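You operate a simulated robot arm through the tools that you are given. There is no shell and no other tool. Be economical: measure what you need, move in short steps, check, and stop when the job is done.

The job below is to be done with a simulated robot arm. You get a single attempt, and the scene is never put back.

Task
Gauge the white ring and send the kiln the note from the ring card.
Fine: lever stays at FIRING, press SEND once; slider drawn back, the ring stays in it.
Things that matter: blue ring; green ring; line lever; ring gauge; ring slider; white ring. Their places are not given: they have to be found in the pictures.

The check looks at the end state, three seconds after you hand in, the way a careful person would. Anything else that was tipped, shoved, dropped, spilled or broken makes it a failure.

Robot
A 7-joint arm with a two-finger parallel gripper, fixed in place. Base frame: the origin is at the foot of the arm, x ahead of it, y to its left, z up. Units: mm, degrees, N and s.
With the tool pointing down near the work surface it reaches from about 200 to 680 mm from the base axis. Its first joint turns from -66.0 to 66.0 degrees. Payload 2.4 kg.
The TCP is the grasp point between the finger pads, 30 mm short of the fingertips. In the tool frame z runs along the fingers and y along their closing line. The gripper opens to 94 mm. The fingers are 28 mm wide and 10 mm thick; the gripper's body (50 by 96 mm) begins 55 mm behind the TCP.
Orientation is told as [roll, pitch, yaw] about the base's x, y, z axes, in that order, counted from this pose: with the fingers straight down and closing along the base's y, the tool's x points along the base's -x, its y along +y and its z along -z.

Tools
- The arm moves only by the tool jog_arm. Its argument "moves" is a list of rows, each an object (a shift or turn left out is 0, a gripper value left out holds the last) with "delta_pos": the shift along the base's x, y, z in units of 200 mm (1.0 is 200 mm), a list of three; "turn": the turn, a rotation vector about the base's x, y, z in units of 90 degrees (1.0 is 90 degrees), a list of three; "jaw": the gripper command, from -1 (shut) to 1 (fully open), values between in proportion. In form: [{"delta_pos": [tx, ty, tz], "turn": [rx, ry, rz], "jaw": jaw}, ...]. A call has 1 to 8 rows; each row is the pose to reach, as a shift and turn from the pose commanded when the call began. A call with a number of a shift or a turn outside -1 to 1 is refused whole. A row lasts 0.2 s, in which the tool goes at most 50 mm and 8.6 degrees; a call with a longer step from one row to the next is refused whole, and so is a gripper value outside its range. Where a pose cannot be reached the arm comes as near as it can. A force on the tool above 70 N (or 10 N above the force at the start of the call, whichever is more), or a blocked arm, ends the call early, and 0.2 s more pass. The fingers move at their own pace (about 153 mm/s each) and stop on an object; they squeeze with about 43 N. The grip force told is the motor's: it shows also when the fingers shut on nothing. Time passes only in rows, and 0.2 s behind the last, so rows that repeat a pose let the fingers close. The reply holds the time, the measured pose of the TCP, the force on the tool along the base axes, the opening and the grip force, in the units named above and with some noise, with the torque about the TCP (base axes, N m) and any sound that the robot's microphone picked up, and new pictures: "show" is both (left out), scene, wrist or none.
- Cameras (640 x 400 px; columns grow to the right, rows downward): "scene" is fixed at [32.3, 465.8, 1452.2]; the picture's right is [-0.83, -0.55, 0.00], its down [-0.28, 0.42, -0.86] and it looks along [0.48, -0.72, -0.50] (base axes); focal length 347 px, centre (320, 200). "wrist" rides on the gripper at [76, 14, -103] in the tool frame; the picture's right is [-0.18, 0.98, 0.00], its down [-0.75, -0.14, -0.64] and it looks along [-0.63, -0.12, 0.77] (tool axes); focal length 243 px, centre (320, 200).
- pixel_to_xyz(camera, pixels): for up to 12 pixels [column, row] of the newest picture of that camera ("zoom" is the newest enlarged one), the place [x, y, z] in the base frame of the surface seen there, good to about 2 mm. No time passes.
- zoom(camera, box): a new picture of the part [left, top, right, bottom] of that camera's present view, enlarged. No time passes.
- hand_in(): hands the job in; it is judged then, once.

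Keep the steps short. Do not move on a guess: measure, check each grasp and each placing, and mend mistakes. In all there are 80 turns and 200 pictures (those below and enlarged ones count). Leave the gripper open and the arm clear of the work at the hand-in unless told otherwise, and finish with a single line.

The tools are called after ">>>" by a JSON object that holds its "api" and its "payload". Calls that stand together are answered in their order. jog_arm: Moves the arm, as the interface text tells. Its arguments: {"type":"object","properties":{"moves":{"type":"array","items":{"type":"object","properties":{"delta_pos":{"type":"array","items":{"type":"number"}},"turn":{"type":"array","items":{"type":"number"}},"jaw":{"type":"number"}}}},"show":{"type":"string","enum":["both","scene","wrist","none"]}},"required":["moves"]} The other tools are called the same way: pixel_to_xyz (camera, pixels) gives the place of the surface under pixels of a picture; zoom (camera, box) takes an enlarged picture of a part of a camera's view; hand_in () hands the job in.

At the start:

```text
clock: 0.0
ee_pos: [338.1, 11.2, 1115.3]
tool_rot: [0.0, 0.0, 0.0]
contact_force: [0.1, -0.8, -0.3]
moment: [0.02, 0.0, 0.0]
finger_gap: 94.0
grasp_force: 0.0
```

scene: 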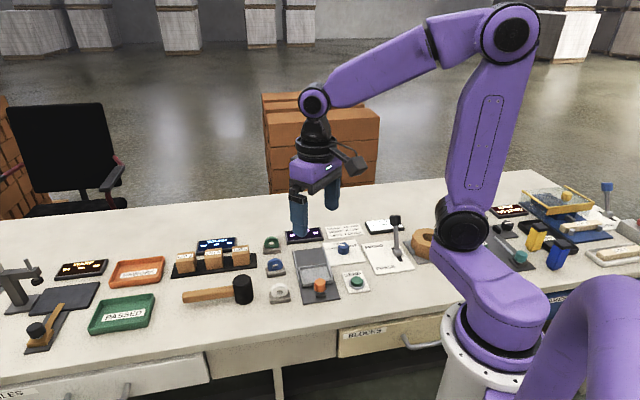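
wrist: 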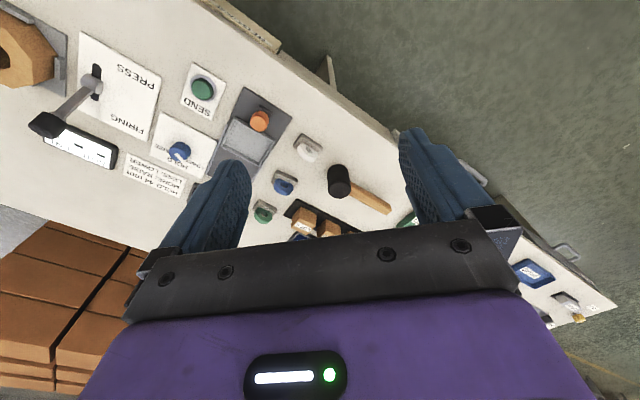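

I see a bench with many objects. I'll zoom into the ring area to read the cards and displays.

>>> {"api": "zoom", "payload": {"camera": "scene", "box": [240, 200, 440, 320]}}

>>> {"api": "zoom", "payload": {"camera": "wrist", "box": [20, 20, 340, 220]}}

```text
3.20 times, centred on (340, 260) of scene
```

zoom: 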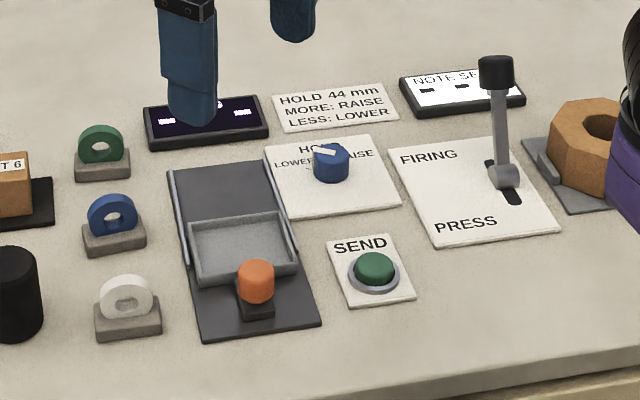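

```text
2.00 times, centred on (180, 120) of wrist
```

zoom: 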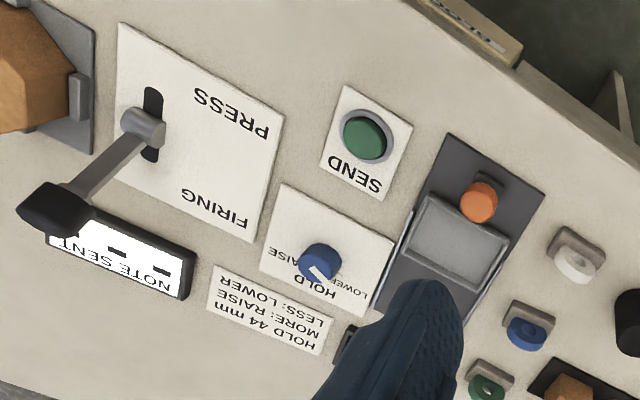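

The card reads "HOLD 44 mm, MORE: RAISE, LESS: LOWER". Next to it are the knob, the SEND button, the slider tray with an orange handle, and the lever. I'll measure these.

>>> {"api": "pixel_to_xyz", "payload": {"camera": "scene", "pixels": [[280, 287], [280, 302], [320, 280], [313, 275], [301, 256], [295, 250], [304, 305], [339, 301], [343, 246], [357, 282], [395, 221], [398, 256]]}}

>>> {"api": "pixel_to_xyz", "payload": {"camera": "zoom", "pixels": [[575, 265], [573, 238], [478, 200], [455, 240], [430, 205], [508, 236], [545, 180], [450, 135], [320, 258], [365, 135], [150, 105], [152, 155]]}}

>>> {"api": "zoom", "payload": {"camera": "scene", "box": [320, 210, 420, 270]}}

```text
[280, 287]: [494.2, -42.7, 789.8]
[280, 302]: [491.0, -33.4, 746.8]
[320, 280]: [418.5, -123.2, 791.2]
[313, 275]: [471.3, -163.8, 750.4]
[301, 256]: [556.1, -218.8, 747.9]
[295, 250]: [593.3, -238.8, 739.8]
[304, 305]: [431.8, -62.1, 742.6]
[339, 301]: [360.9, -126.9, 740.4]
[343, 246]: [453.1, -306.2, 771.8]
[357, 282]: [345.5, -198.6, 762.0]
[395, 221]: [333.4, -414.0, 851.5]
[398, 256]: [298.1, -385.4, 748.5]
```

```text
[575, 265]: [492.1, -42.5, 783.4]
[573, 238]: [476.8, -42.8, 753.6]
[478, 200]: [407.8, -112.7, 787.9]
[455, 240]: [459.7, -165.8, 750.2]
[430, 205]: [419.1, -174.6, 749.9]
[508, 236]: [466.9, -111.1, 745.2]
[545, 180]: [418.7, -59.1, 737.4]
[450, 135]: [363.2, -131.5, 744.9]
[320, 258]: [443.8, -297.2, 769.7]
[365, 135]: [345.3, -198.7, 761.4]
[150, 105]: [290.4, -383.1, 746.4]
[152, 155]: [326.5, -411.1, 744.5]
```

```text
6.40 times, centred on (370, 240) of scene
```

zoom: 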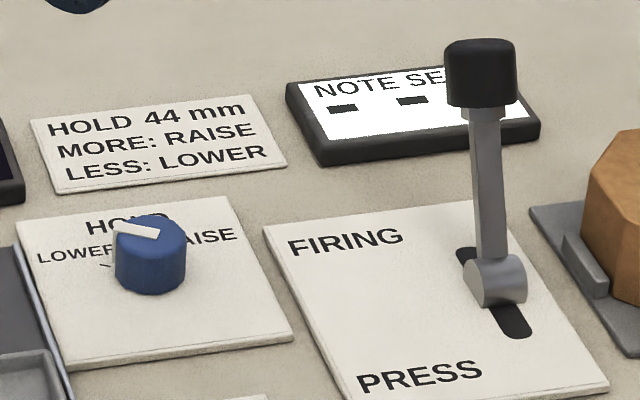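

Lever leans toward FIRING, which is right. The panel is yawed about -38°. I'll move the gripper down with that yaw to look closely at the rings and slider.

>>> {"api": "jog_arm", "payload": {"moves": [{"delta_pos": [0.067, 0.013, -0.165], "turn": [0, 0, -0.084]}, {"delta_pos": [0.134, 0.026, -0.33], "turn": [0, 0, -0.168]}, {"delta_pos": [0.2, 0.039, -0.495], "turn": [0, 0, -0.252]}, {"delta_pos": [0.268, 0.052, -0.66], "turn": [0, 0, -0.336]}, {"delta_pos": [0.335, 0.065, -0.825], "turn": [0, 0, -0.419]}, {"delta_pos": [0.335, 0.065, -0.825], "turn": [0, 0, -0.419]}]}}

```text
clock: 1.4
ee_pos: [404.8, 22.0, 949.5]
tool_rot: [0.0, 0.0, -37.6]
contact_force: [1.0, 0.1, -0.5]
moment: [0.0, 0.03, 0.01]
finger_gap: 94.1
grasp_force: 0.2
```

scene: 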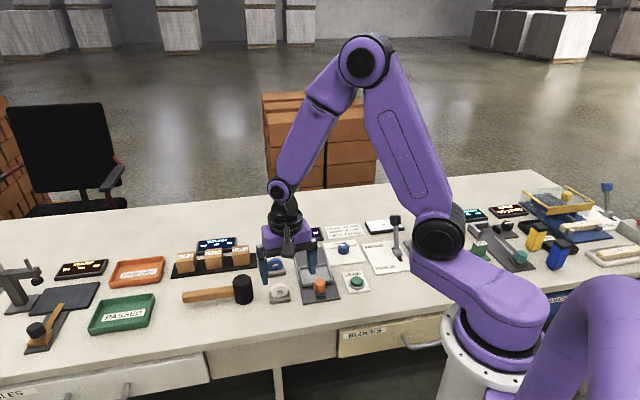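
wrist: 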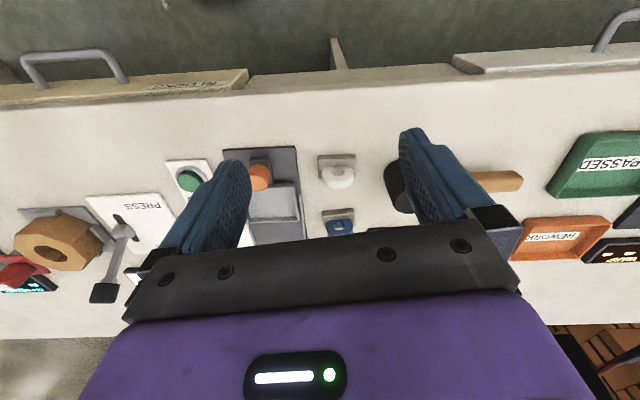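

Well aligned. Zoom in on the rings and slider.

>>> {"api": "zoom", "payload": {"camera": "wrist", "box": [220, 130, 420, 250]}}

>>> {"api": "zoom", "payload": {"camera": "scene", "box": [250, 220, 350, 310]}}

```text
3.20 times, centred on (320, 190) of wrist
```

zoom: 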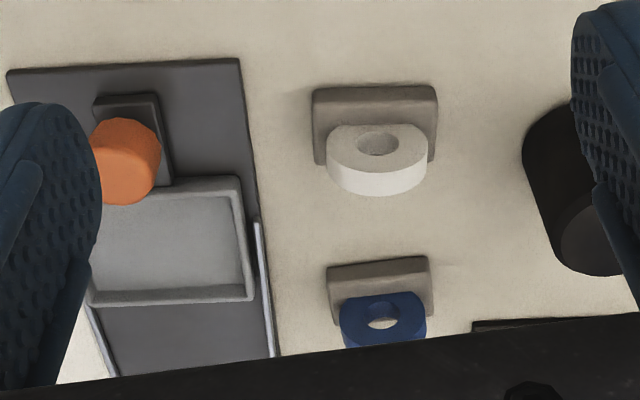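

```text
4.44 times, centred on (300, 265) of scene
```

zoom: 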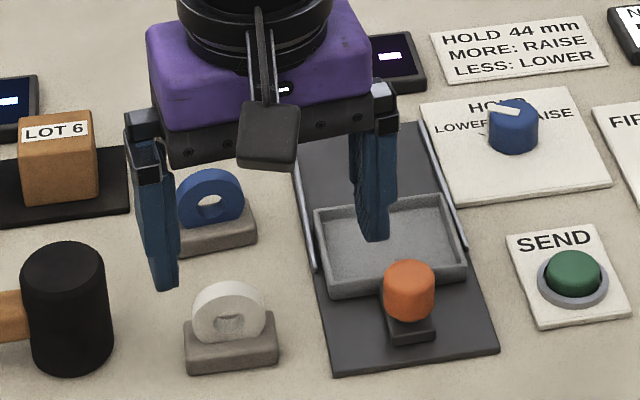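

Measure ring, foot and tray points using wrist picture.

>>> {"api": "pixel_to_xyz", "payload": {"camera": "wrist", "pixels": [[338, 170.5], [338, 184], [338, 189.5], [323.5, 176], [352, 176], [320, 158], [354, 158], [337, 160], [259, 177], [293, 191], [270, 222], [274, 205]]}}

>>> {"api": "pixel_to_xyz", "payload": {"camera": "zoom", "pixels": [[318, 212], [336, 290], [462, 270], [440, 200], [410, 268], [385, 240], [195, 345], [276, 345], [230, 286], [225, 300], [445, 252], [208, 350]]}}

```text
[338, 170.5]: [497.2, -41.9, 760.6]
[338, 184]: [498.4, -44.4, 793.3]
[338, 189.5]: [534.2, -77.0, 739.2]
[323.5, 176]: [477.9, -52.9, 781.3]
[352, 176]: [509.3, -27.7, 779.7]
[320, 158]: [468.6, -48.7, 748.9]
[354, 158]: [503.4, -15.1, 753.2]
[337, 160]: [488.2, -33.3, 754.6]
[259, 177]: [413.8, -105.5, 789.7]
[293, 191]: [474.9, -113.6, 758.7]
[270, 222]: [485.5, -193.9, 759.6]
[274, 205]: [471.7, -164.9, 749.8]
```

```text
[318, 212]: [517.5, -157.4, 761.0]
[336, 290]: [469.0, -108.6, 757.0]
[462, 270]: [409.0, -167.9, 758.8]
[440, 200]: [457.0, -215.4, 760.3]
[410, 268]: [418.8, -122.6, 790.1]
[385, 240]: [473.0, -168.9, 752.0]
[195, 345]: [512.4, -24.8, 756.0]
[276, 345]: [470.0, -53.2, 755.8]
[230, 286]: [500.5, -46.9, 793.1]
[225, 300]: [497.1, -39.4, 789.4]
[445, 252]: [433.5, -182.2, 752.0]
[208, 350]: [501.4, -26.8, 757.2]
```

Ring centre is about (498,-45), top z 793, axis along the slider direction (yaw ≈ -45°). I'll go above it with a narrower opening (64 mm, to stay clear of the hammer head).

>>> {"api": "jog_arm", "payload": {"moves": [{"delta_pos": [0.116, -0.084, -0.125], "turn": [0, 0, -0.04], "jaw": 0.36}, {"delta_pos": [0.232, -0.169, -0.25], "turn": [0, 0, -0.082], "jaw": 0.36}, {"delta_pos": [0.349, -0.253, -0.375], "turn": [0, 0, -0.082], "jaw": 0.36}, {"delta_pos": [0.465, -0.338, -0.5], "turn": [0, 0, -0.082], "jaw": 0.36}, {"delta_pos": [0.465, -0.338, -0.5], "turn": [0, 0, -0.082], "jaw": 0.36}]}}

>>> {"api": "zoom", "payload": {"camera": "scene", "box": [230, 200, 350, 310]}}

```text
clock: 2.6
ee_pos: [498.2, -44.2, 849.3]
tool_rot: [0.0, -0.1, -45.1]
contact_force: [-0.3, -0.6, 0.0]
moment: [0.02, 0.01, 0.06]
finger_gap: 64.0
grasp_force: 0.2
```

scene: 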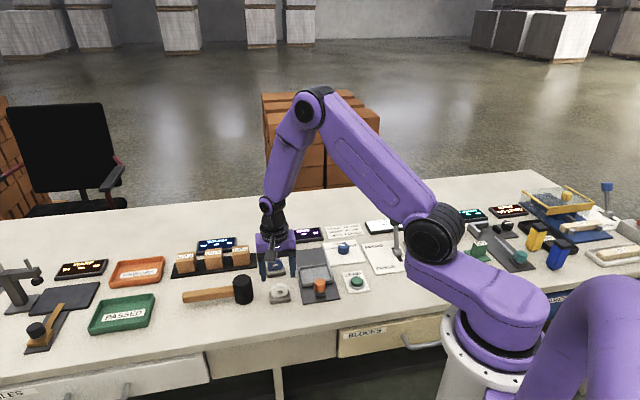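
wrist: 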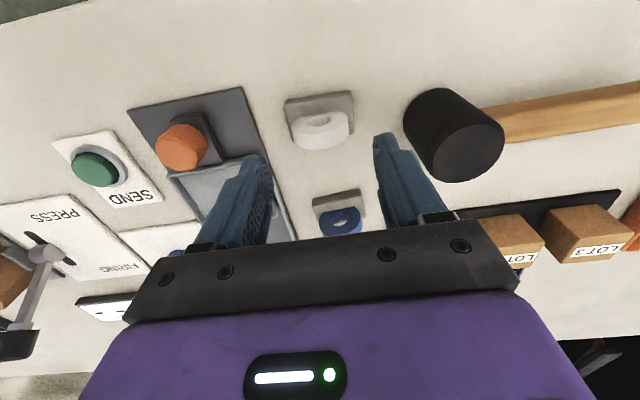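

```text
3.64 times, centred on (290, 255) of scene
```

zoom: 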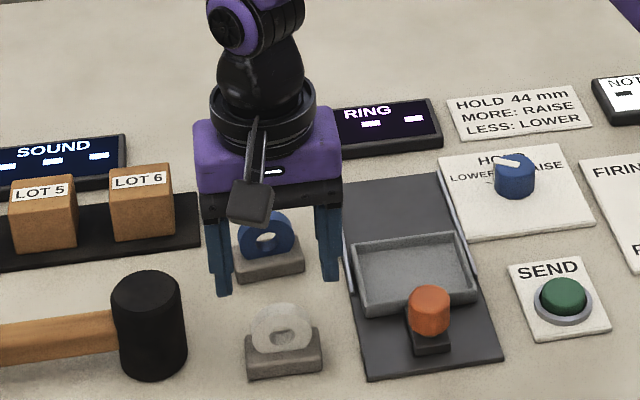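

Projection check: the point under the TCP at ring height falls at (320,127), and the ring is at (320,130), so it's centred. I'll descend to z 790 and close.

>>> {"api": "jog_arm", "payload": {"moves": [{"delta_pos": [0, 0, -0.15]}, {"delta_pos": [0, 0, -0.29]}, {"delta_pos": [0, 0, -0.29]}]}}

>>> {"api": "zoom", "payload": {"camera": "scene", "box": [230, 220, 330, 310]}}

```text
clock: 3.4
ee_pos: [496.3, -44.9, 792.0]
tool_rot: [0.0, 0.0, -45.1]
contact_force: [0.1, 0.1, -0.7]
moment: [0.01, 0.01, 0.03]
finger_gap: 63.5
grasp_force: 0.0
```

scene: 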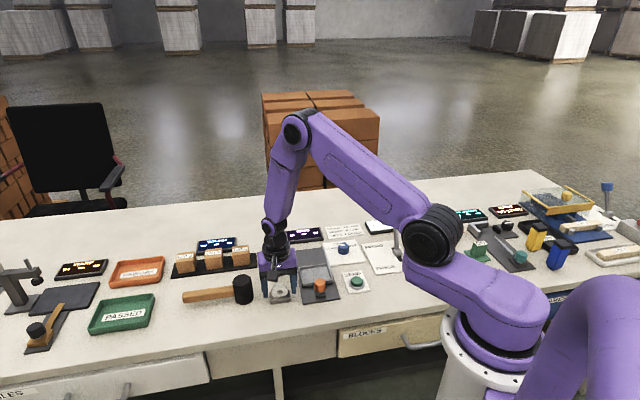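
wrist: 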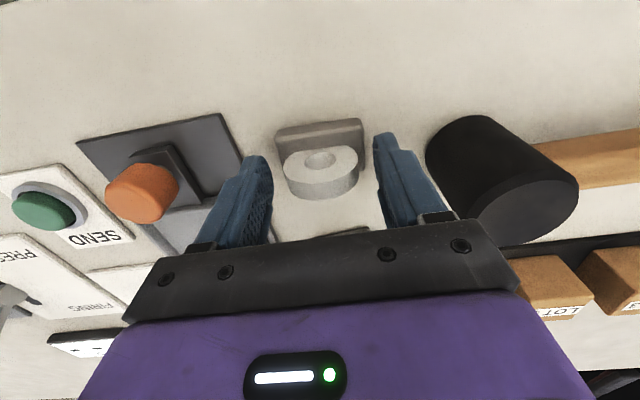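

```text
4.44 times, centred on (280, 265) of scene
```

zoom: 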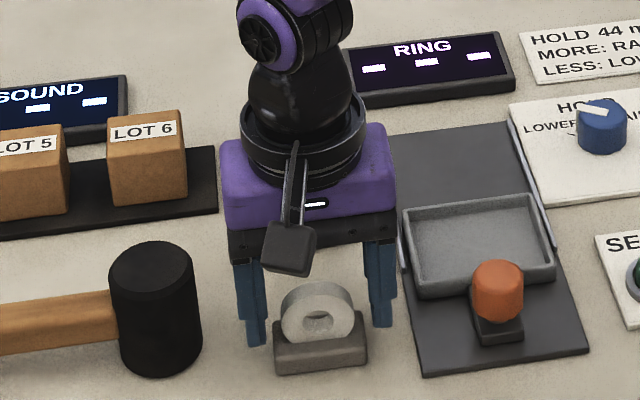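

Fingers straddle the ring. Closing.

>>> {"api": "jog_arm", "payload": {"moves": [{"jaw": -1}, {"jaw": -1}, {"jaw": -1}], "show": "wrist"}}

```text
clock: 4.2
ee_pos: [496.7, -45.1, 791.0]
tool_rot: [-0.1, 0.0, -45.2]
contact_force: [-0.1, -1.0, 0.7]
moment: [0.0, 0.01, 0.0]
finger_gap: 44.4
grasp_force: 43.0
```

wrist: 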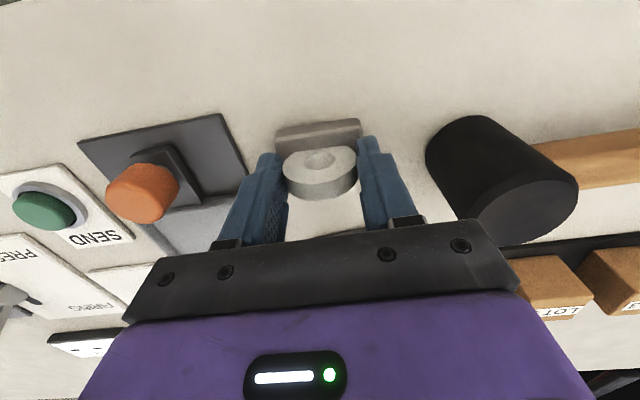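

Gripped (44.4 mm rough). Now I'll lift and carry over the tray (centre about (463,-162)), tilting the tool 45° so the ring will lie down.

>>> {"api": "jog_arm", "payload": {"moves": [{"delta_pos": [0, 0, 0.2], "jaw": -1}, {"delta_pos": [0, 0, 0.4], "turn": [-0.059, -0.059, 0], "jaw": -1}, {"delta_pos": [-0.05, -0.14, 0.45], "turn": [-0.118, -0.118, 0], "jaw": -1}, {"delta_pos": [-0.1, -0.28, 0.45], "turn": [-0.177, -0.177, 0], "jaw": -1}, {"delta_pos": [-0.15, -0.42, 0.45], "turn": [-0.236, -0.236, 0], "jaw": -1}, {"delta_pos": [-0.194, -0.56, 0.45], "turn": [-0.295, -0.295, 0], "jaw": -1}, {"delta_pos": [-0.194, -0.56, 0.45], "turn": [-0.354, -0.354, 0], "jaw": -1}, {"delta_pos": [-0.194, -0.56, 0.45], "turn": [-0.354, -0.354, 0], "jaw": -1}]}}

>>> {"api": "zoom", "payload": {"camera": "scene", "box": [250, 200, 370, 310]}}

```text
clock: 6.0
ee_pos: [459.4, -156.0, 883.1]
tool_rot: [0.1, -45.2, -45.3]
contact_force: [0.1, -0.1, -0.3]
moment: [0.03, -0.02, 0.05]
finger_gap: 0.1
grasp_force: 32.9
```

scene: 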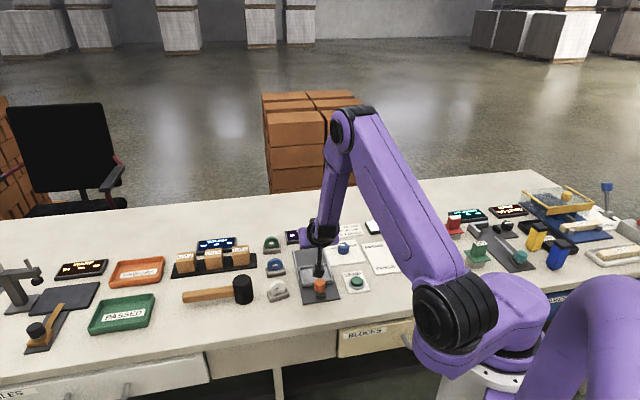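
wrist: 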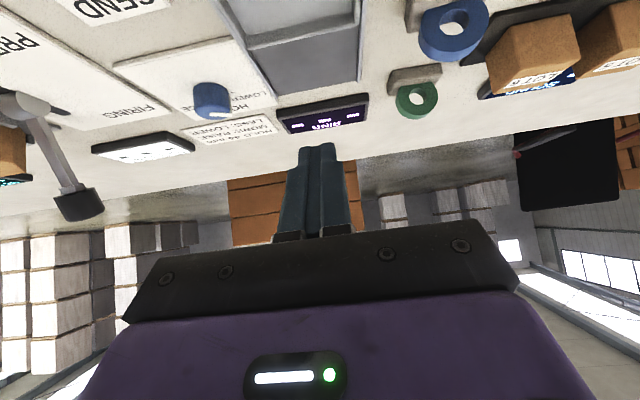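

```text
3.64 times, centred on (310, 255) of scene
```

zoom: 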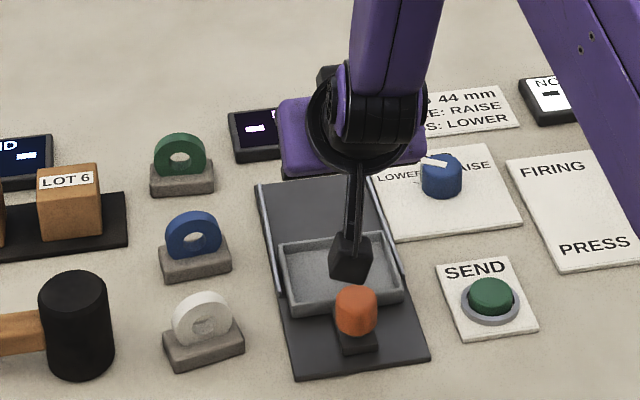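

The fingers are shut on nothing: the ring slipped out and is still in its foot. I'll check where the foot and ring are now.

>>> {"api": "zoom", "payload": {"camera": "scene", "box": [250, 260, 310, 310]}}

>>> {"api": "pixel_to_xyz", "payload": {"camera": "scene", "pixels": [[277, 281], [278, 288], [267, 297], [289, 293], [270, 303], [289, 299], [278, 296], [275, 260]]}}

```text
8.00 times, centred on (280, 285) of scene
```

zoom: 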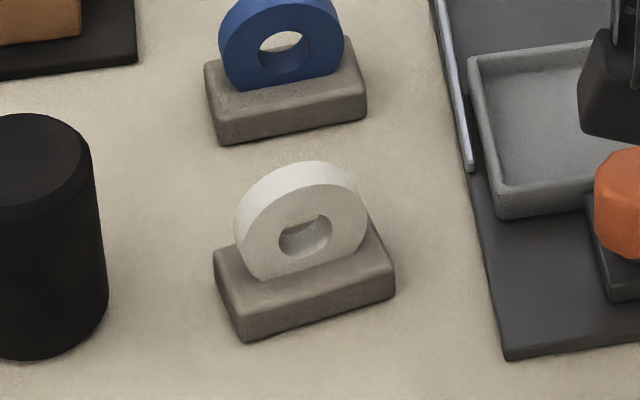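

```text
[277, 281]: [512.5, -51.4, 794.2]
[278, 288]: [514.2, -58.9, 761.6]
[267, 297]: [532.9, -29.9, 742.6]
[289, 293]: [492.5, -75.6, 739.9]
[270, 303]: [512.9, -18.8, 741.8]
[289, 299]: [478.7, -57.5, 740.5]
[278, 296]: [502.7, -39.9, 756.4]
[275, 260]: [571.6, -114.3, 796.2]
```

The foot was dragged about 12 mm and turned slightly. The fingertips are rounded, so a grip across the diameter slips. I'll regrip across the thickness instead (closing along the ring axis). First: straighten up and back above the ring.

>>> {"api": "jog_arm", "payload": {"moves": [{"delta_pos": [0, 0, 0.1], "turn": [0.059, 0.059, 0], "jaw": -1}, {"delta_pos": [0, 0.05, 0.2], "turn": [0.118, 0.118, 0], "jaw": -0.5}, {"delta_pos": [0.06, 0.2, 0.2], "turn": [0.177, 0.177, 0], "jaw": 0}, {"delta_pos": [0.12, 0.35, 0.2], "turn": [0.236, 0.236, 0], "jaw": 0}, {"delta_pos": [0.18, 0.5, 0.2], "turn": [0.295, 0.295, 0], "jaw": 0}, {"delta_pos": [0.2, 0.53, 0.2], "turn": [0.354, 0.354, 0], "jaw": 0}, {"delta_pos": [0.2, 0.53, 0.2], "turn": [0.354, 0.354, 0], "jaw": 0}], "show": "none"}}

>>> {"api": "jog_arm", "payload": {"moves": [{"turn": [0, 0, 0.09]}, {"turn": [0, 0, 0.18]}, {"turn": [0, 0, 0.27]}, {"turn": [0, 0, 0.36]}, {"turn": [0, 0, 0.45]}, {"turn": [0, 0, 0.5]}], "show": "none"}}

>>> {"api": "jog_arm", "payload": {"moves": [{"turn": [0, 0, 0.09]}, {"turn": [0, 0, 0.18]}, {"turn": [0, 0, 0.27]}, {"turn": [0, 0, 0.36]}, {"turn": [0, 0, 0.45]}, {"turn": [0, 0, 0.5]}, {"turn": [0, 0, 0.5]}]}}

```text
clock: 7.6
ee_pos: [500.0, -50.6, 923.2]
tool_rot: [0.0, 0.1, -44.9]
contact_force: [0.2, -0.8, -0.6]
moment: [0.02, 0.02, 0.02]
finger_gap: 47.1
grasp_force: 0.1
```

```text
clock: 9.0
ee_pos: [500.8, -49.7, 921.8]
tool_rot: [0.0, 0.0, 0.1]
contact_force: [-0.4, -0.8, 0.4]
moment: [-0.02, -0.01, 0.0]
finger_gap: 47.1
grasp_force: 0.1
```

```text
clock: 10.6
ee_pos: [500.2, -50.1, 921.2]
tool_rot: [0.0, 0.0, 45.1]
contact_force: [-0.9, -0.9, 0.0]
moment: [-0.01, 0.03, 0.03]
finger_gap: 46.9
grasp_force: 0.0
```

scene: 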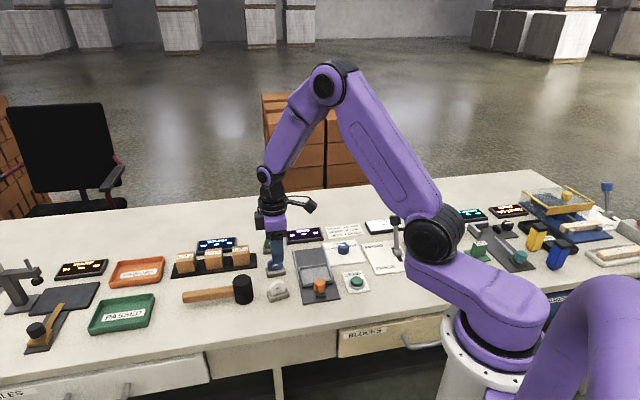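
wrist: 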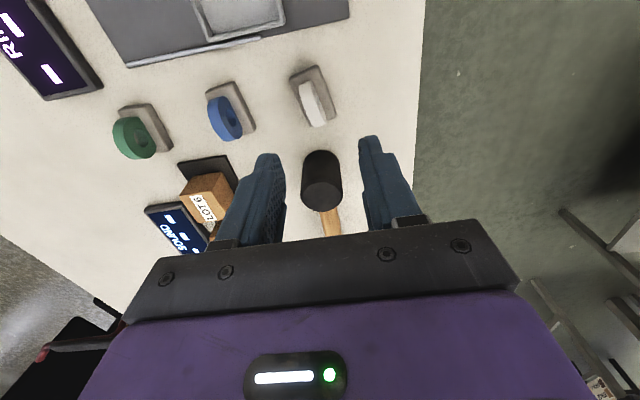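

Zoom on the ring from here to measure its position and angle.

>>> {"api": "zoom", "payload": {"camera": "wrist", "box": [190, 50, 350, 150]}}

>>> {"api": "pixel_to_xyz", "payload": {"camera": "wrist", "pixels": [[316, 110], [318, 120], [309, 94], [304, 73], [322, 117], [225, 115], [306, 83], [320, 100]]}}

```text
4.00 times, centred on (270, 100) of wrist
```

zoom: 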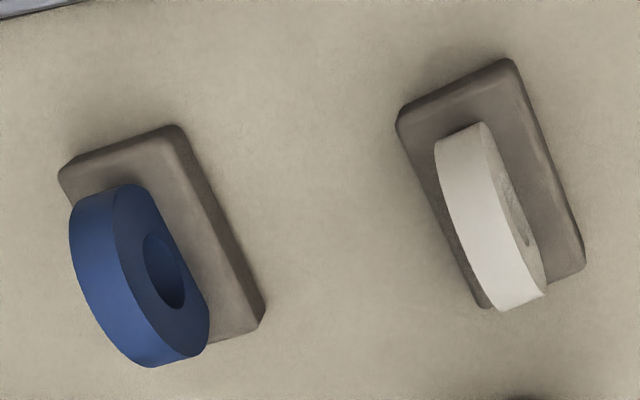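

```text
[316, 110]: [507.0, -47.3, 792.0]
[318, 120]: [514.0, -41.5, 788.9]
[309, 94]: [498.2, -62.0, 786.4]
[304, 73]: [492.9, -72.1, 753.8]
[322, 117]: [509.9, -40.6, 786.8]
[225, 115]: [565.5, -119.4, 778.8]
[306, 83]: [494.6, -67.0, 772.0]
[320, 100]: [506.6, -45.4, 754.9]
```

Get finer points from this zoom.

>>> {"api": "pixel_to_xyz", "payload": {"camera": "zoom", "pixels": [[470, 200], [440, 160], [482, 290], [486, 160], [528, 275], [505, 230], [512, 62], [580, 265], [400, 120], [487, 300], [178, 128], [262, 318]]}}

```text
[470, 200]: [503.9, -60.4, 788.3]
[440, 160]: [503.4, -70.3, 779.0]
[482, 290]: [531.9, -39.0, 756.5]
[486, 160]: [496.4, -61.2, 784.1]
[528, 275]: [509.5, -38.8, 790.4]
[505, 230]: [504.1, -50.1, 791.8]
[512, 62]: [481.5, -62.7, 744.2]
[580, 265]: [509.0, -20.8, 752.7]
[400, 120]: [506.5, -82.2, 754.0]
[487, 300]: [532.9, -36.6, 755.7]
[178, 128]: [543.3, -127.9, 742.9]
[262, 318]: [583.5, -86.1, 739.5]
```

White foot now turned to ~58°; ring centre ≈(509,-53). Align the closing line (yaw 58°) and go above it.

>>> {"api": "jog_arm", "payload": {"moves": [{"delta_pos": [0.02, -0.01, -0.15], "turn": [0, 0, 0.07], "jaw": 0}, {"delta_pos": [0.045, -0.015, -0.35], "turn": [0, 0, 0.144], "jaw": 0}, {"delta_pos": [0.045, -0.015, -0.35], "turn": [0, 0, 0.144], "jaw": 0}]}}

>>> {"api": "zoom", "payload": {"camera": "wrist", "box": [240, 60, 400, 160]}}

```text
clock: 11.4
ee_pos: [507.1, -52.1, 851.8]
tool_rot: [0.0, 0.1, 58.1]
contact_force: [-0.1, 0.7, 0.7]
moment: [0.02, 0.01, -0.01]
finger_gap: 47.1
grasp_force: 0.0
```

scene: 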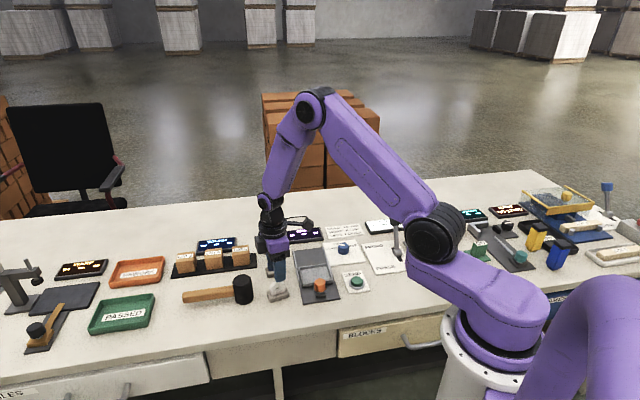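
wrist: 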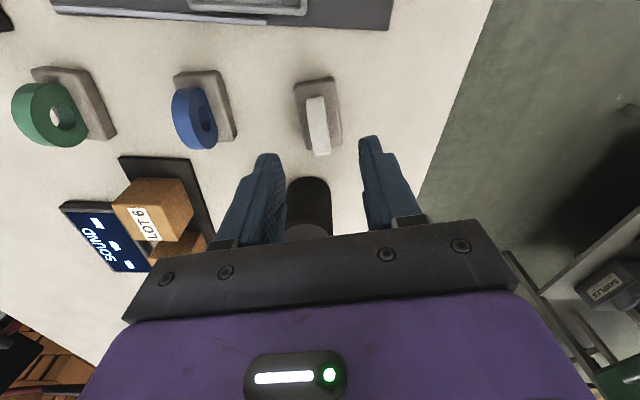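

```text
4.00 times, centred on (320, 110) of wrist
```

zoom: 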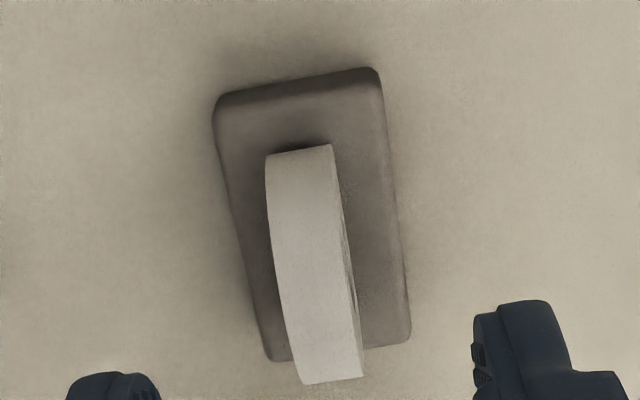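

Ring is centred between fingers (x≈319.5 at the predicted row). Descend 60 mm and close.

>>> {"api": "jog_arm", "payload": {"moves": [{"delta_pos": [0, 0, -0.15]}, {"delta_pos": [0, 0, -0.3]}, {"delta_pos": [0, 0, -0.305]}, {"delta_pos": [0, 0, -0.305], "jaw": -1}, {"delta_pos": [0, 0, -0.305], "jaw": -1}, {"delta_pos": [0, 0, -0.305], "jaw": -1}]}}

>>> {"api": "zoom", "payload": {"camera": "scene", "box": [240, 250, 320, 310]}}

```text
clock: 12.8
ee_pos: [507.8, -52.3, 789.3]
tool_rot: [-0.1, 0.0, 57.8]
contact_force: [-0.7, 0.1, 0.5]
moment: [-0.02, 0.0, 0.01]
finger_gap: 15.6
grasp_force: 42.7
```

scene: 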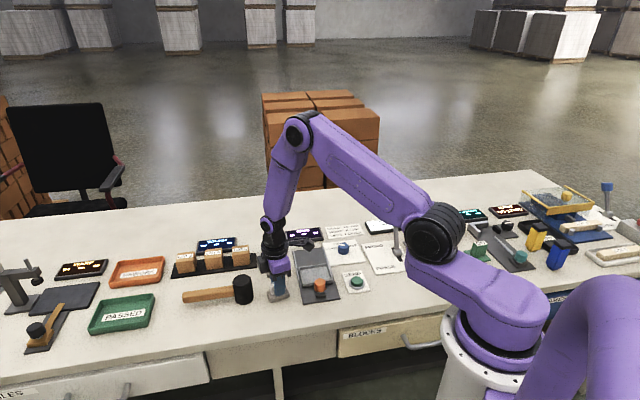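
wrist: 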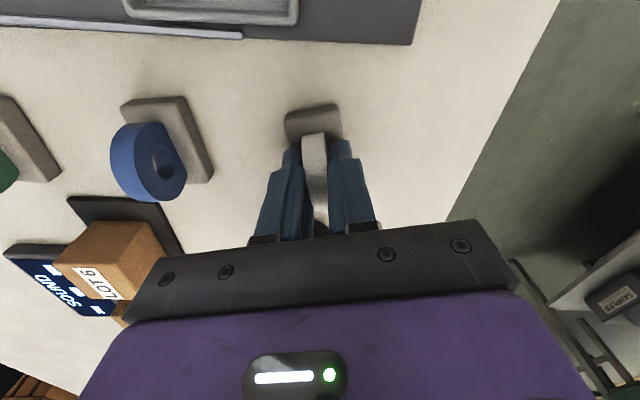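

```text
6.67 times, centred on (280, 280) of scene
```

zoom: 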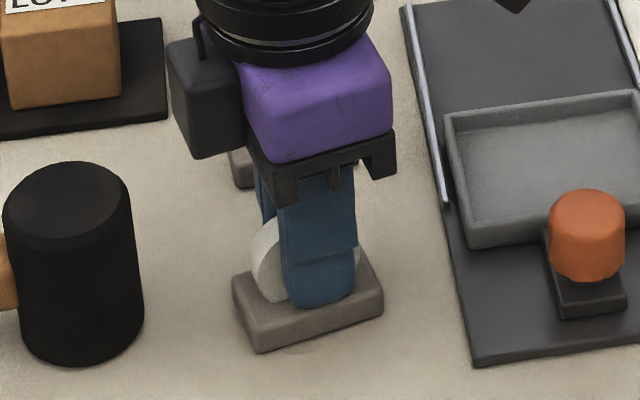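

Solid grip (15.6 mm thick). While the ring sits in its foot, I'll slide both back to the original place: -13° yaw and (-11,+8.5) mm.

>>> {"api": "jog_arm", "payload": {"moves": [{"delta_pos": [-0.015, 0.01, 0], "turn": [0, 0, -0.04], "jaw": -1}, {"delta_pos": [-0.03, 0.02, 0], "turn": [0, 0, -0.08], "jaw": -1}, {"delta_pos": [-0.045, 0.032, 0], "turn": [0, 0, -0.115], "jaw": -1}, {"delta_pos": [-0.055, 0.042, 0], "turn": [0, 0, -0.144], "jaw": -1}, {"delta_pos": [-0.055, 0.042, 0], "turn": [0, 0, -0.144], "jaw": -1}], "show": "none"}}

>>> {"api": "zoom", "payload": {"camera": "scene", "box": [240, 250, 320, 310]}}

```text
clock: 14.0
ee_pos: [497.0, -44.7, 791.4]
tool_rot: [0.0, 0.0, 44.8]
contact_force: [0.6, -0.4, 0.3]
moment: [-0.01, 0.01, 0.0]
finger_gap: 15.5
grasp_force: 43.3
```

```text
6.67 times, centred on (280, 280) of scene
```

zoom: 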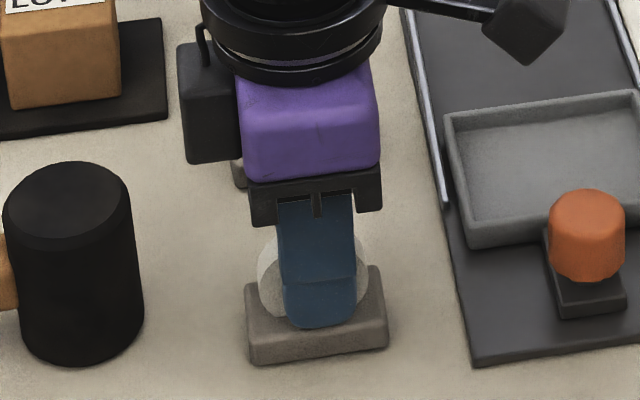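

The foot is back as it was. Now lift slowly straight up and check.

>>> {"api": "jog_arm", "payload": {"moves": [{"delta_pos": [0, 0, 0.03], "jaw": -1}, {"delta_pos": [0, 0, 0.06], "jaw": -1}, {"delta_pos": [0, 0, 0.09], "jaw": -1}, {"delta_pos": [0, 0, 0.12], "jaw": -1}, {"delta_pos": [0, 0, 0.15], "jaw": -1}], "show": "none"}}

>>> {"api": "zoom", "payload": {"camera": "scene", "box": [240, 250, 320, 310]}}

```text
clock: 15.2
ee_pos: [496.4, -46.1, 821.9]
tool_rot: [0.0, 0.0, 44.9]
contact_force: [-0.3, 0.3, 0.1]
moment: [0.02, -0.02, 0.0]
finger_gap: 15.7
grasp_force: 42.3
```

```text
6.67 times, centred on (280, 280) of scene
```

zoom: 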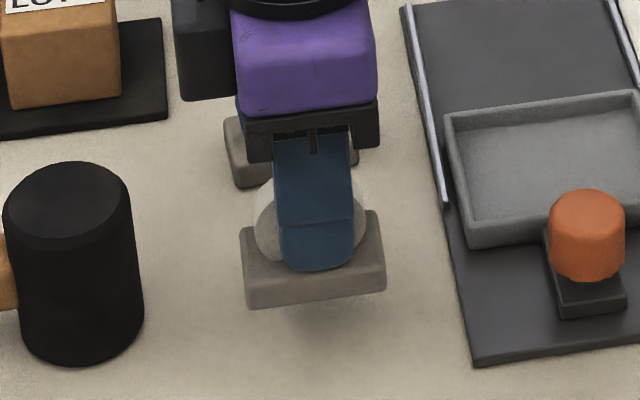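

The foot lifts with the ring — it is part of it. So the whole piece goes upright in the tray. I'll carry it over the tray centre (463,-162).

>>> {"api": "jog_arm", "payload": {"moves": [{"delta_pos": [0, 0, 0.2], "jaw": -1}, {"delta_pos": [-0.042, -0.146, 0.2], "jaw": -1}, {"delta_pos": [-0.085, -0.29, 0.2], "jaw": -1}, {"delta_pos": [-0.127, -0.44, 0.2], "jaw": -1}, {"delta_pos": [-0.168, -0.583, 0.2], "jaw": -1}, {"delta_pos": [-0.168, -0.583, 0.05], "jaw": -1}, {"delta_pos": [-0.168, -0.583, 0.05], "jaw": -1}]}}

>>> {"api": "zoom", "payload": {"camera": "scene", "box": [270, 235, 370, 305]}}

```text
clock: 16.8
ee_pos: [463.6, -161.1, 829.6]
tool_rot: [0.0, -0.1, 44.8]
contact_force: [0.1, 0.5, -0.9]
moment: [-0.04, 0.0, -0.01]
finger_gap: 15.5
grasp_force: 43.4
```

scene: 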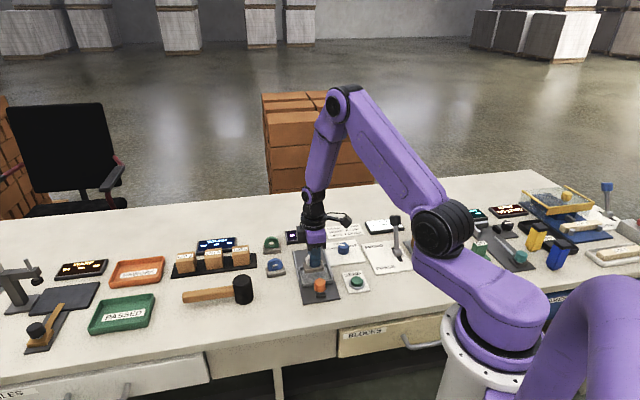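
wrist: 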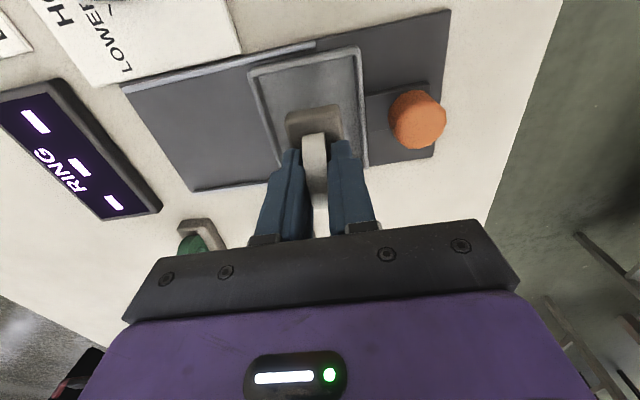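

```text
5.71 times, centred on (320, 270) of scene
```

zoom: 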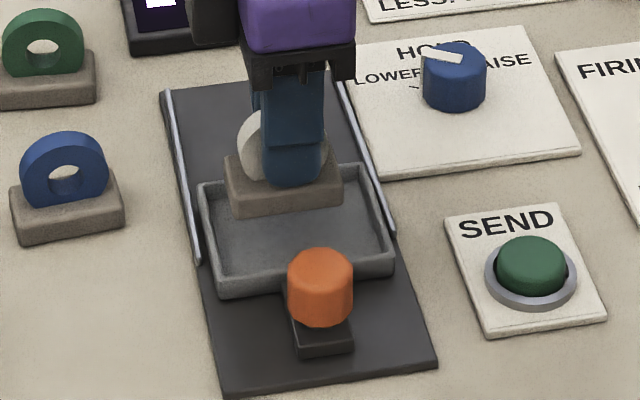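

Looks over the tray. Lower to just above the floor (floor contact expected at TCP z≈803.5).

>>> {"api": "jog_arm", "payload": {"moves": [{"delta_pos": [0, 0, -0.06], "jaw": -1}, {"delta_pos": [0, 0, -0.11], "jaw": -1}, {"delta_pos": [0, 0, -0.11], "jaw": -1}], "show": "wrist"}}

>>> {"api": "zoom", "payload": {"camera": "scene", "box": [270, 235, 370, 305]}}

```text
clock: 17.6
ee_pos: [464.0, -161.8, 809.0]
tool_rot: [0.0, 0.0, 44.8]
contact_force: [-0.2, -0.9, -0.6]
moment: [-0.02, 0.0, 0.01]
finger_gap: 15.4
grasp_force: 43.5
```

wrist: 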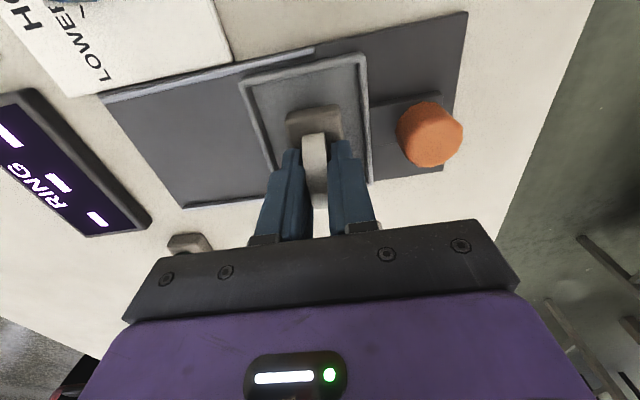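

```text
5.71 times, centred on (320, 270) of scene
```

zoom: 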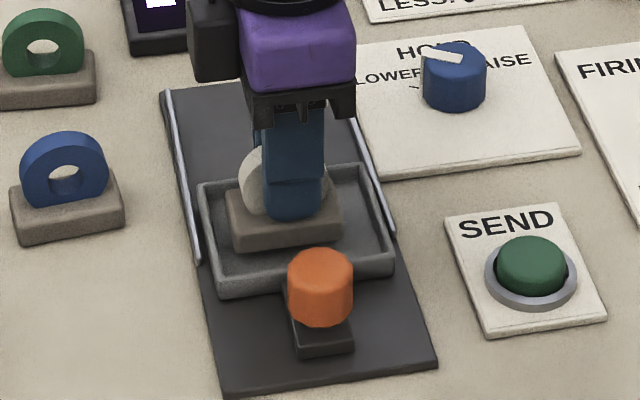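

The foot sits slightly left in the tray; shift 7 mm right (-5,-5), lower to contact, release slightly.

>>> {"api": "jog_arm", "payload": {"moves": [{"delta_pos": [-0.025, -0.025, 0], "jaw": -1}, {"delta_pos": [-0.025, -0.025, -0.015], "jaw": -1}, {"delta_pos": [-0.025, -0.025, -0.027], "jaw": -1}, {"delta_pos": [-0.025, -0.025, -0.027], "jaw": -1}], "show": "none"}}

>>> {"api": "zoom", "payload": {"camera": "scene", "box": [270, 235, 370, 305]}}

```text
clock: 18.6
ee_pos: [458.6, -167.6, 801.4]
tool_rot: [0.0, 0.0, 45.0]
contact_force: [1.7, 0.1, -1.5]
moment: [0.01, 0.01, -0.03]
finger_gap: 15.4
grasp_force: 42.8
```

```text
5.71 times, centred on (320, 270) of scene
```

zoom: 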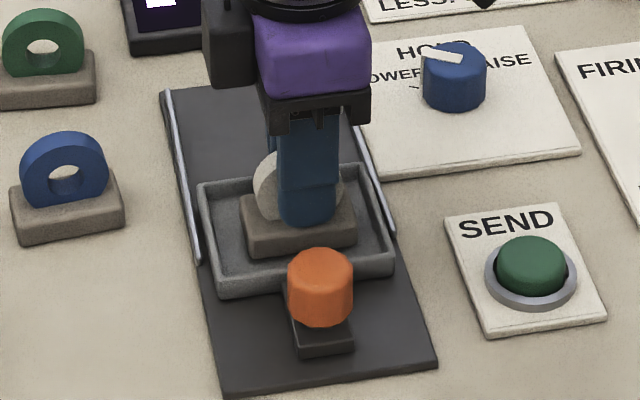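

Foot is on or just above the floor (hint of contact). Lower another 1 mm, open, and rise.

>>> {"api": "jog_arm", "payload": {"moves": [{"delta_pos": [0, 0, -0.006], "jaw": -1}, {"delta_pos": [0, 0, -0.006], "jaw": -0.35}, {"delta_pos": [0, 0, -0.006], "jaw": -0.35}, {"delta_pos": [0, 0, 0.15], "jaw": -0.35}, {"delta_pos": [0, 0, 0.35], "jaw": -0.35}, {"delta_pos": [0, 0, 0.35], "jaw": -0.35}]}}

>>> {"api": "zoom", "payload": {"camera": "scene", "box": [270, 235, 370, 305]}}

```text
clock: 20.0
ee_pos: [457.4, -168.4, 873.1]
tool_rot: [0.0, 0.0, 45.0]
contact_force: [0.7, 0.0, -0.1]
moment: [0.0, 0.0, 0.0]
finger_gap: 30.5
grasp_force: 0.1
```

scene: 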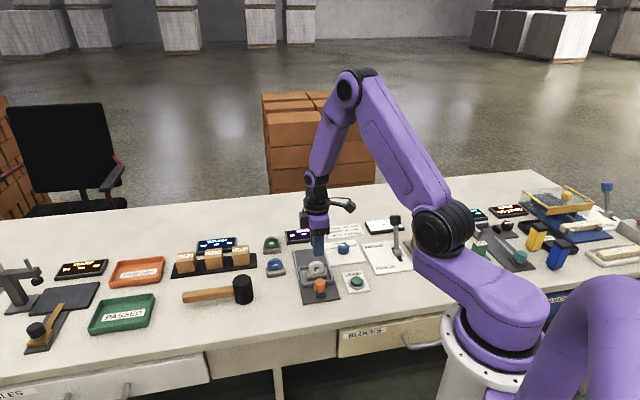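
wrist: 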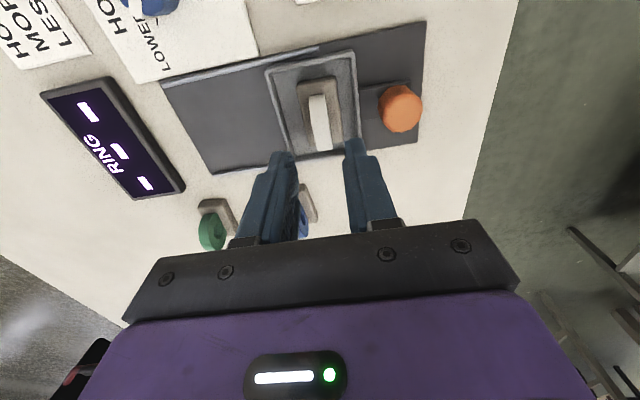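

```text
5.71 times, centred on (320, 270) of scene
```

zoom: 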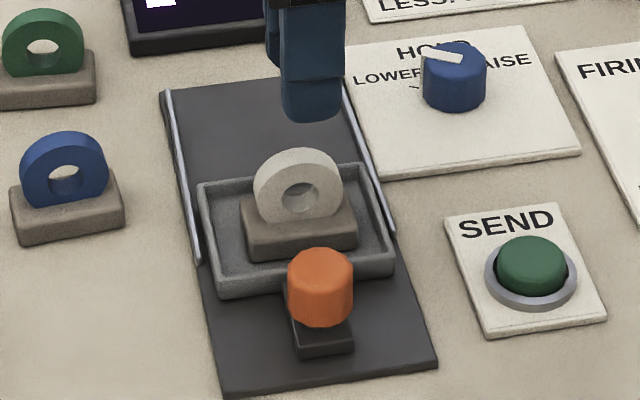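

Ring stands well in the tray. Next, rotate the gripper to yaw -45° and go above the orange knob to grip it across.

>>> {"api": "jog_arm", "payload": {"moves": [{"delta_pos": [0, 0.03, 0.05], "turn": [0, 0, -0.09], "jaw": 0.2}, {"delta_pos": [-0.05, 0.07, 0.1], "turn": [0, 0, -0.18]}, {"delta_pos": [-0.1, 0.14, 0.1], "turn": [0, 0, -0.27]}, {"delta_pos": [-0.16, 0.2, 0.1], "turn": [0, 0, -0.36]}, {"delta_pos": [-0.22, 0.255, 0.1], "turn": [0, 0, -0.45]}, {"delta_pos": [-0.22, 0.255, 0.1], "turn": [0, 0, -0.5]}], "show": "none"}}

>>> {"api": "jog_arm", "payload": {"moves": [{"turn": [0, 0, -0.09]}, {"turn": [0, 0, -0.18]}, {"turn": [0, 0, -0.27]}, {"turn": [0, 0, -0.36]}, {"turn": [0, 0, -0.45]}, {"turn": [0, 0, -0.5]}, {"turn": [0, 0, -0.5]}]}}

```text
clock: 21.4
ee_pos: [414.0, -115.0, 893.5]
tool_rot: [0.0, 0.0, -0.2]
contact_force: [-0.1, -0.8, -0.4]
moment: [-0.01, -0.03, 0.01]
finger_gap: 56.5
grasp_force: 0.0
```

```text
clock: 23.0
ee_pos: [414.4, -116.0, 892.2]
tool_rot: [0.1, -0.1, -45.3]
contact_force: [0.5, 0.1, 0.1]
moment: [-0.03, 0.02, 0.03]
finger_gap: 56.5
grasp_force: 0.0
```

scene: 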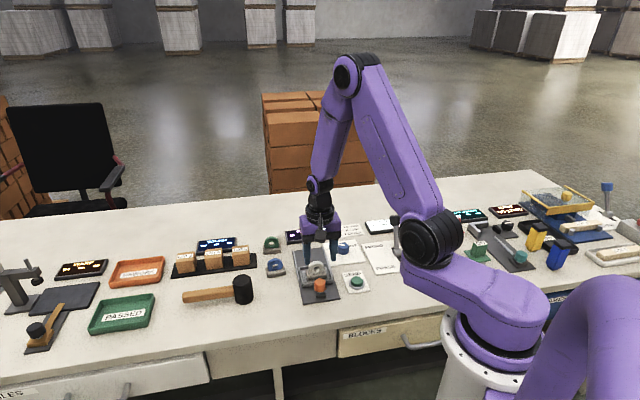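
wrist: 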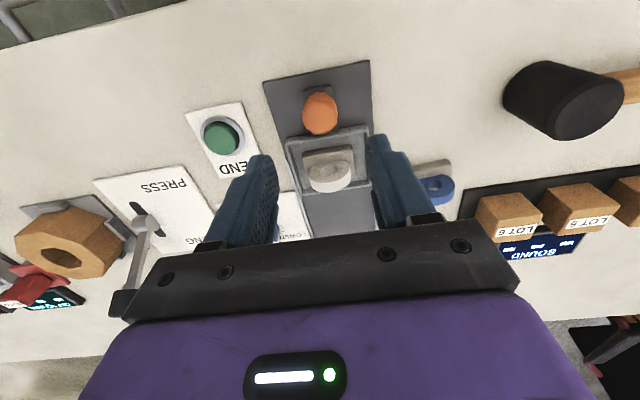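

Knob at (320,112), predicted (320,111): centred. Descend to z≈792 and close.

>>> {"api": "jog_arm", "payload": {"moves": [{"delta_pos": [0, 0, -0.2]}, {"delta_pos": [0, 0, -0.4]}, {"delta_pos": [0, 0, -0.5]}, {"delta_pos": [0, 0, -0.5], "jaw": -1}, {"delta_pos": [0, 0, -0.5], "jaw": -1}, {"delta_pos": [0, 0, -0.5], "jaw": -1}], "show": "wrist"}}

>>> {"api": "zoom", "payload": {"camera": "scene", "box": [260, 220, 370, 305]}}

```text
clock: 24.4
ee_pos: [413.7, -117.0, 791.7]
tool_rot: [0.0, 0.0, -45.2]
contact_force: [-9.4, -9.3, 1.1]
moment: [-0.39, -0.57, -0.03]
finger_gap: 31.7
grasp_force: 45.3
```

wrist: 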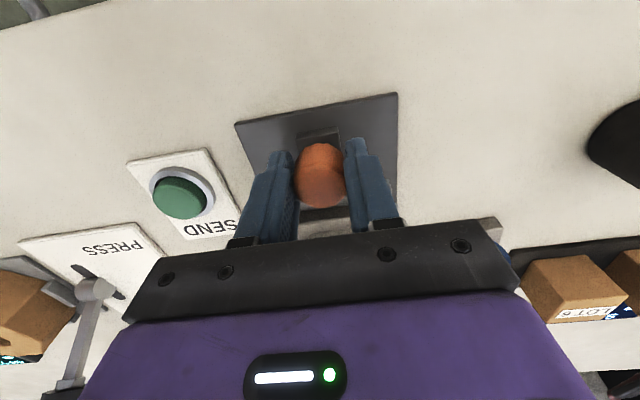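

```text
4.71 times, centred on (315, 262) of scene
```

zoom: 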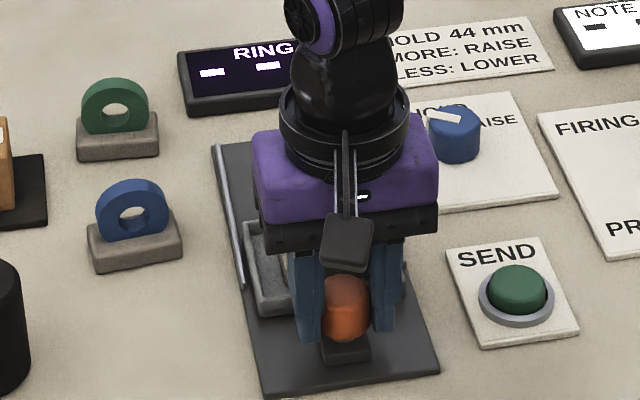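

Knob gripped firmly. Push the slider in along (+0.707,-0.707), 40 mm, watching force.

>>> {"api": "jog_arm", "payload": {"moves": [{"delta_pos": [0.025, -0.032, 0], "jaw": -1}, {"delta_pos": [0.055, -0.062, 0], "jaw": -1}, {"delta_pos": [0.085, -0.092, 0], "jaw": -1}, {"delta_pos": [0.11, -0.117, 0], "jaw": -1}, {"delta_pos": [0.138, -0.145, 0], "jaw": -1}], "show": "none"}}

>>> {"api": "zoom", "payload": {"camera": "scene", "box": [260, 220, 370, 305]}}

```text
clock: 25.6
ee_pos: [441.1, -145.7, 793.2]
tool_rot: [0.0, 0.2, -45.0]
contact_force: [-4.9, -2.7, -21.3]
moment: [0.02, -0.26, -0.11]
finger_gap: 31.8
grasp_force: 45.1
```

```text
4.71 times, centred on (315, 262) of scene
```

zoom: 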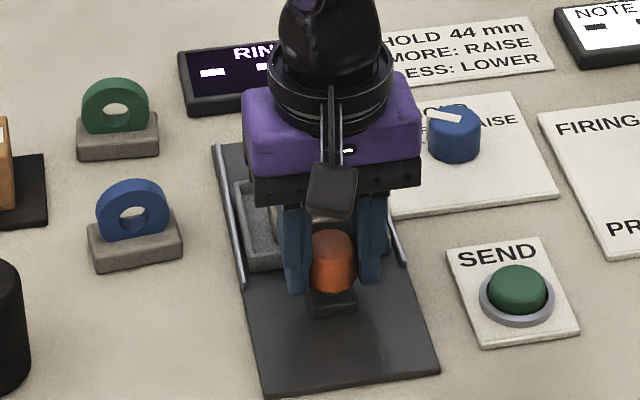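

Slider moves; the display still blank. Continue, easing 1 mm down to relieve the vertical pull.

>>> {"api": "jog_arm", "payload": {"moves": [{"delta_pos": [0.02, -0.02, -0.005], "jaw": -1}, {"delta_pos": [0.04, -0.04, -0.005], "jaw": -1}, {"delta_pos": [0.06, -0.06, -0.005], "jaw": -1}, {"delta_pos": [0.08, -0.08, -0.005], "jaw": -1}, {"delta_pos": [0.1, -0.1, -0.005], "jaw": -1}], "show": "scene"}}

>>> {"api": "zoom", "payload": {"camera": "scene", "box": [260, 215, 370, 300]}}

```text
clock: 26.8
ee_pos: [452.6, -155.3, 790.7]
tool_rot: [-0.9, 1.9, -44.7]
contact_force: [-34.5, 42.0, 2.7]
moment: [0.39, -0.25, 0.02]
finger_gap: 31.8
grasp_force: 45.0
```

scene: 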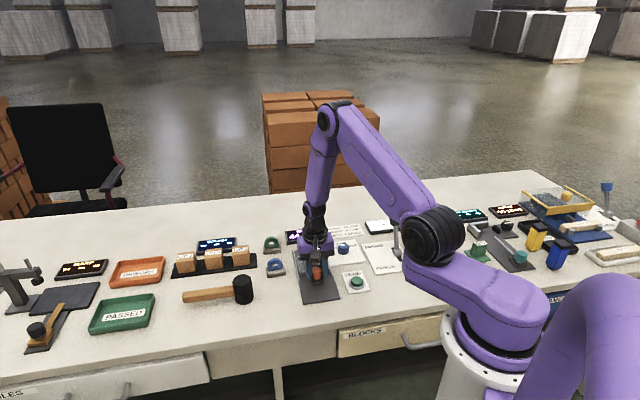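

```text
4.71 times, centred on (315, 258) of scene
```

zoom: 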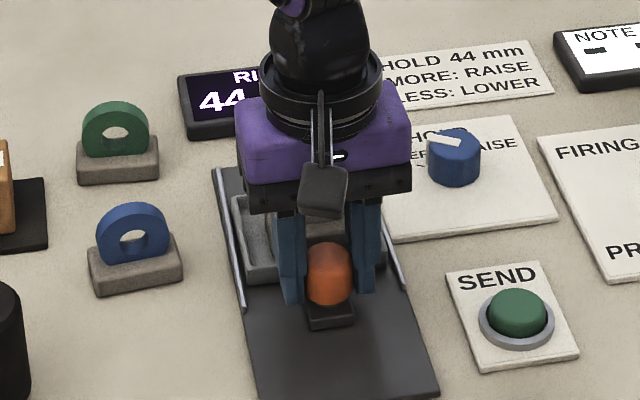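

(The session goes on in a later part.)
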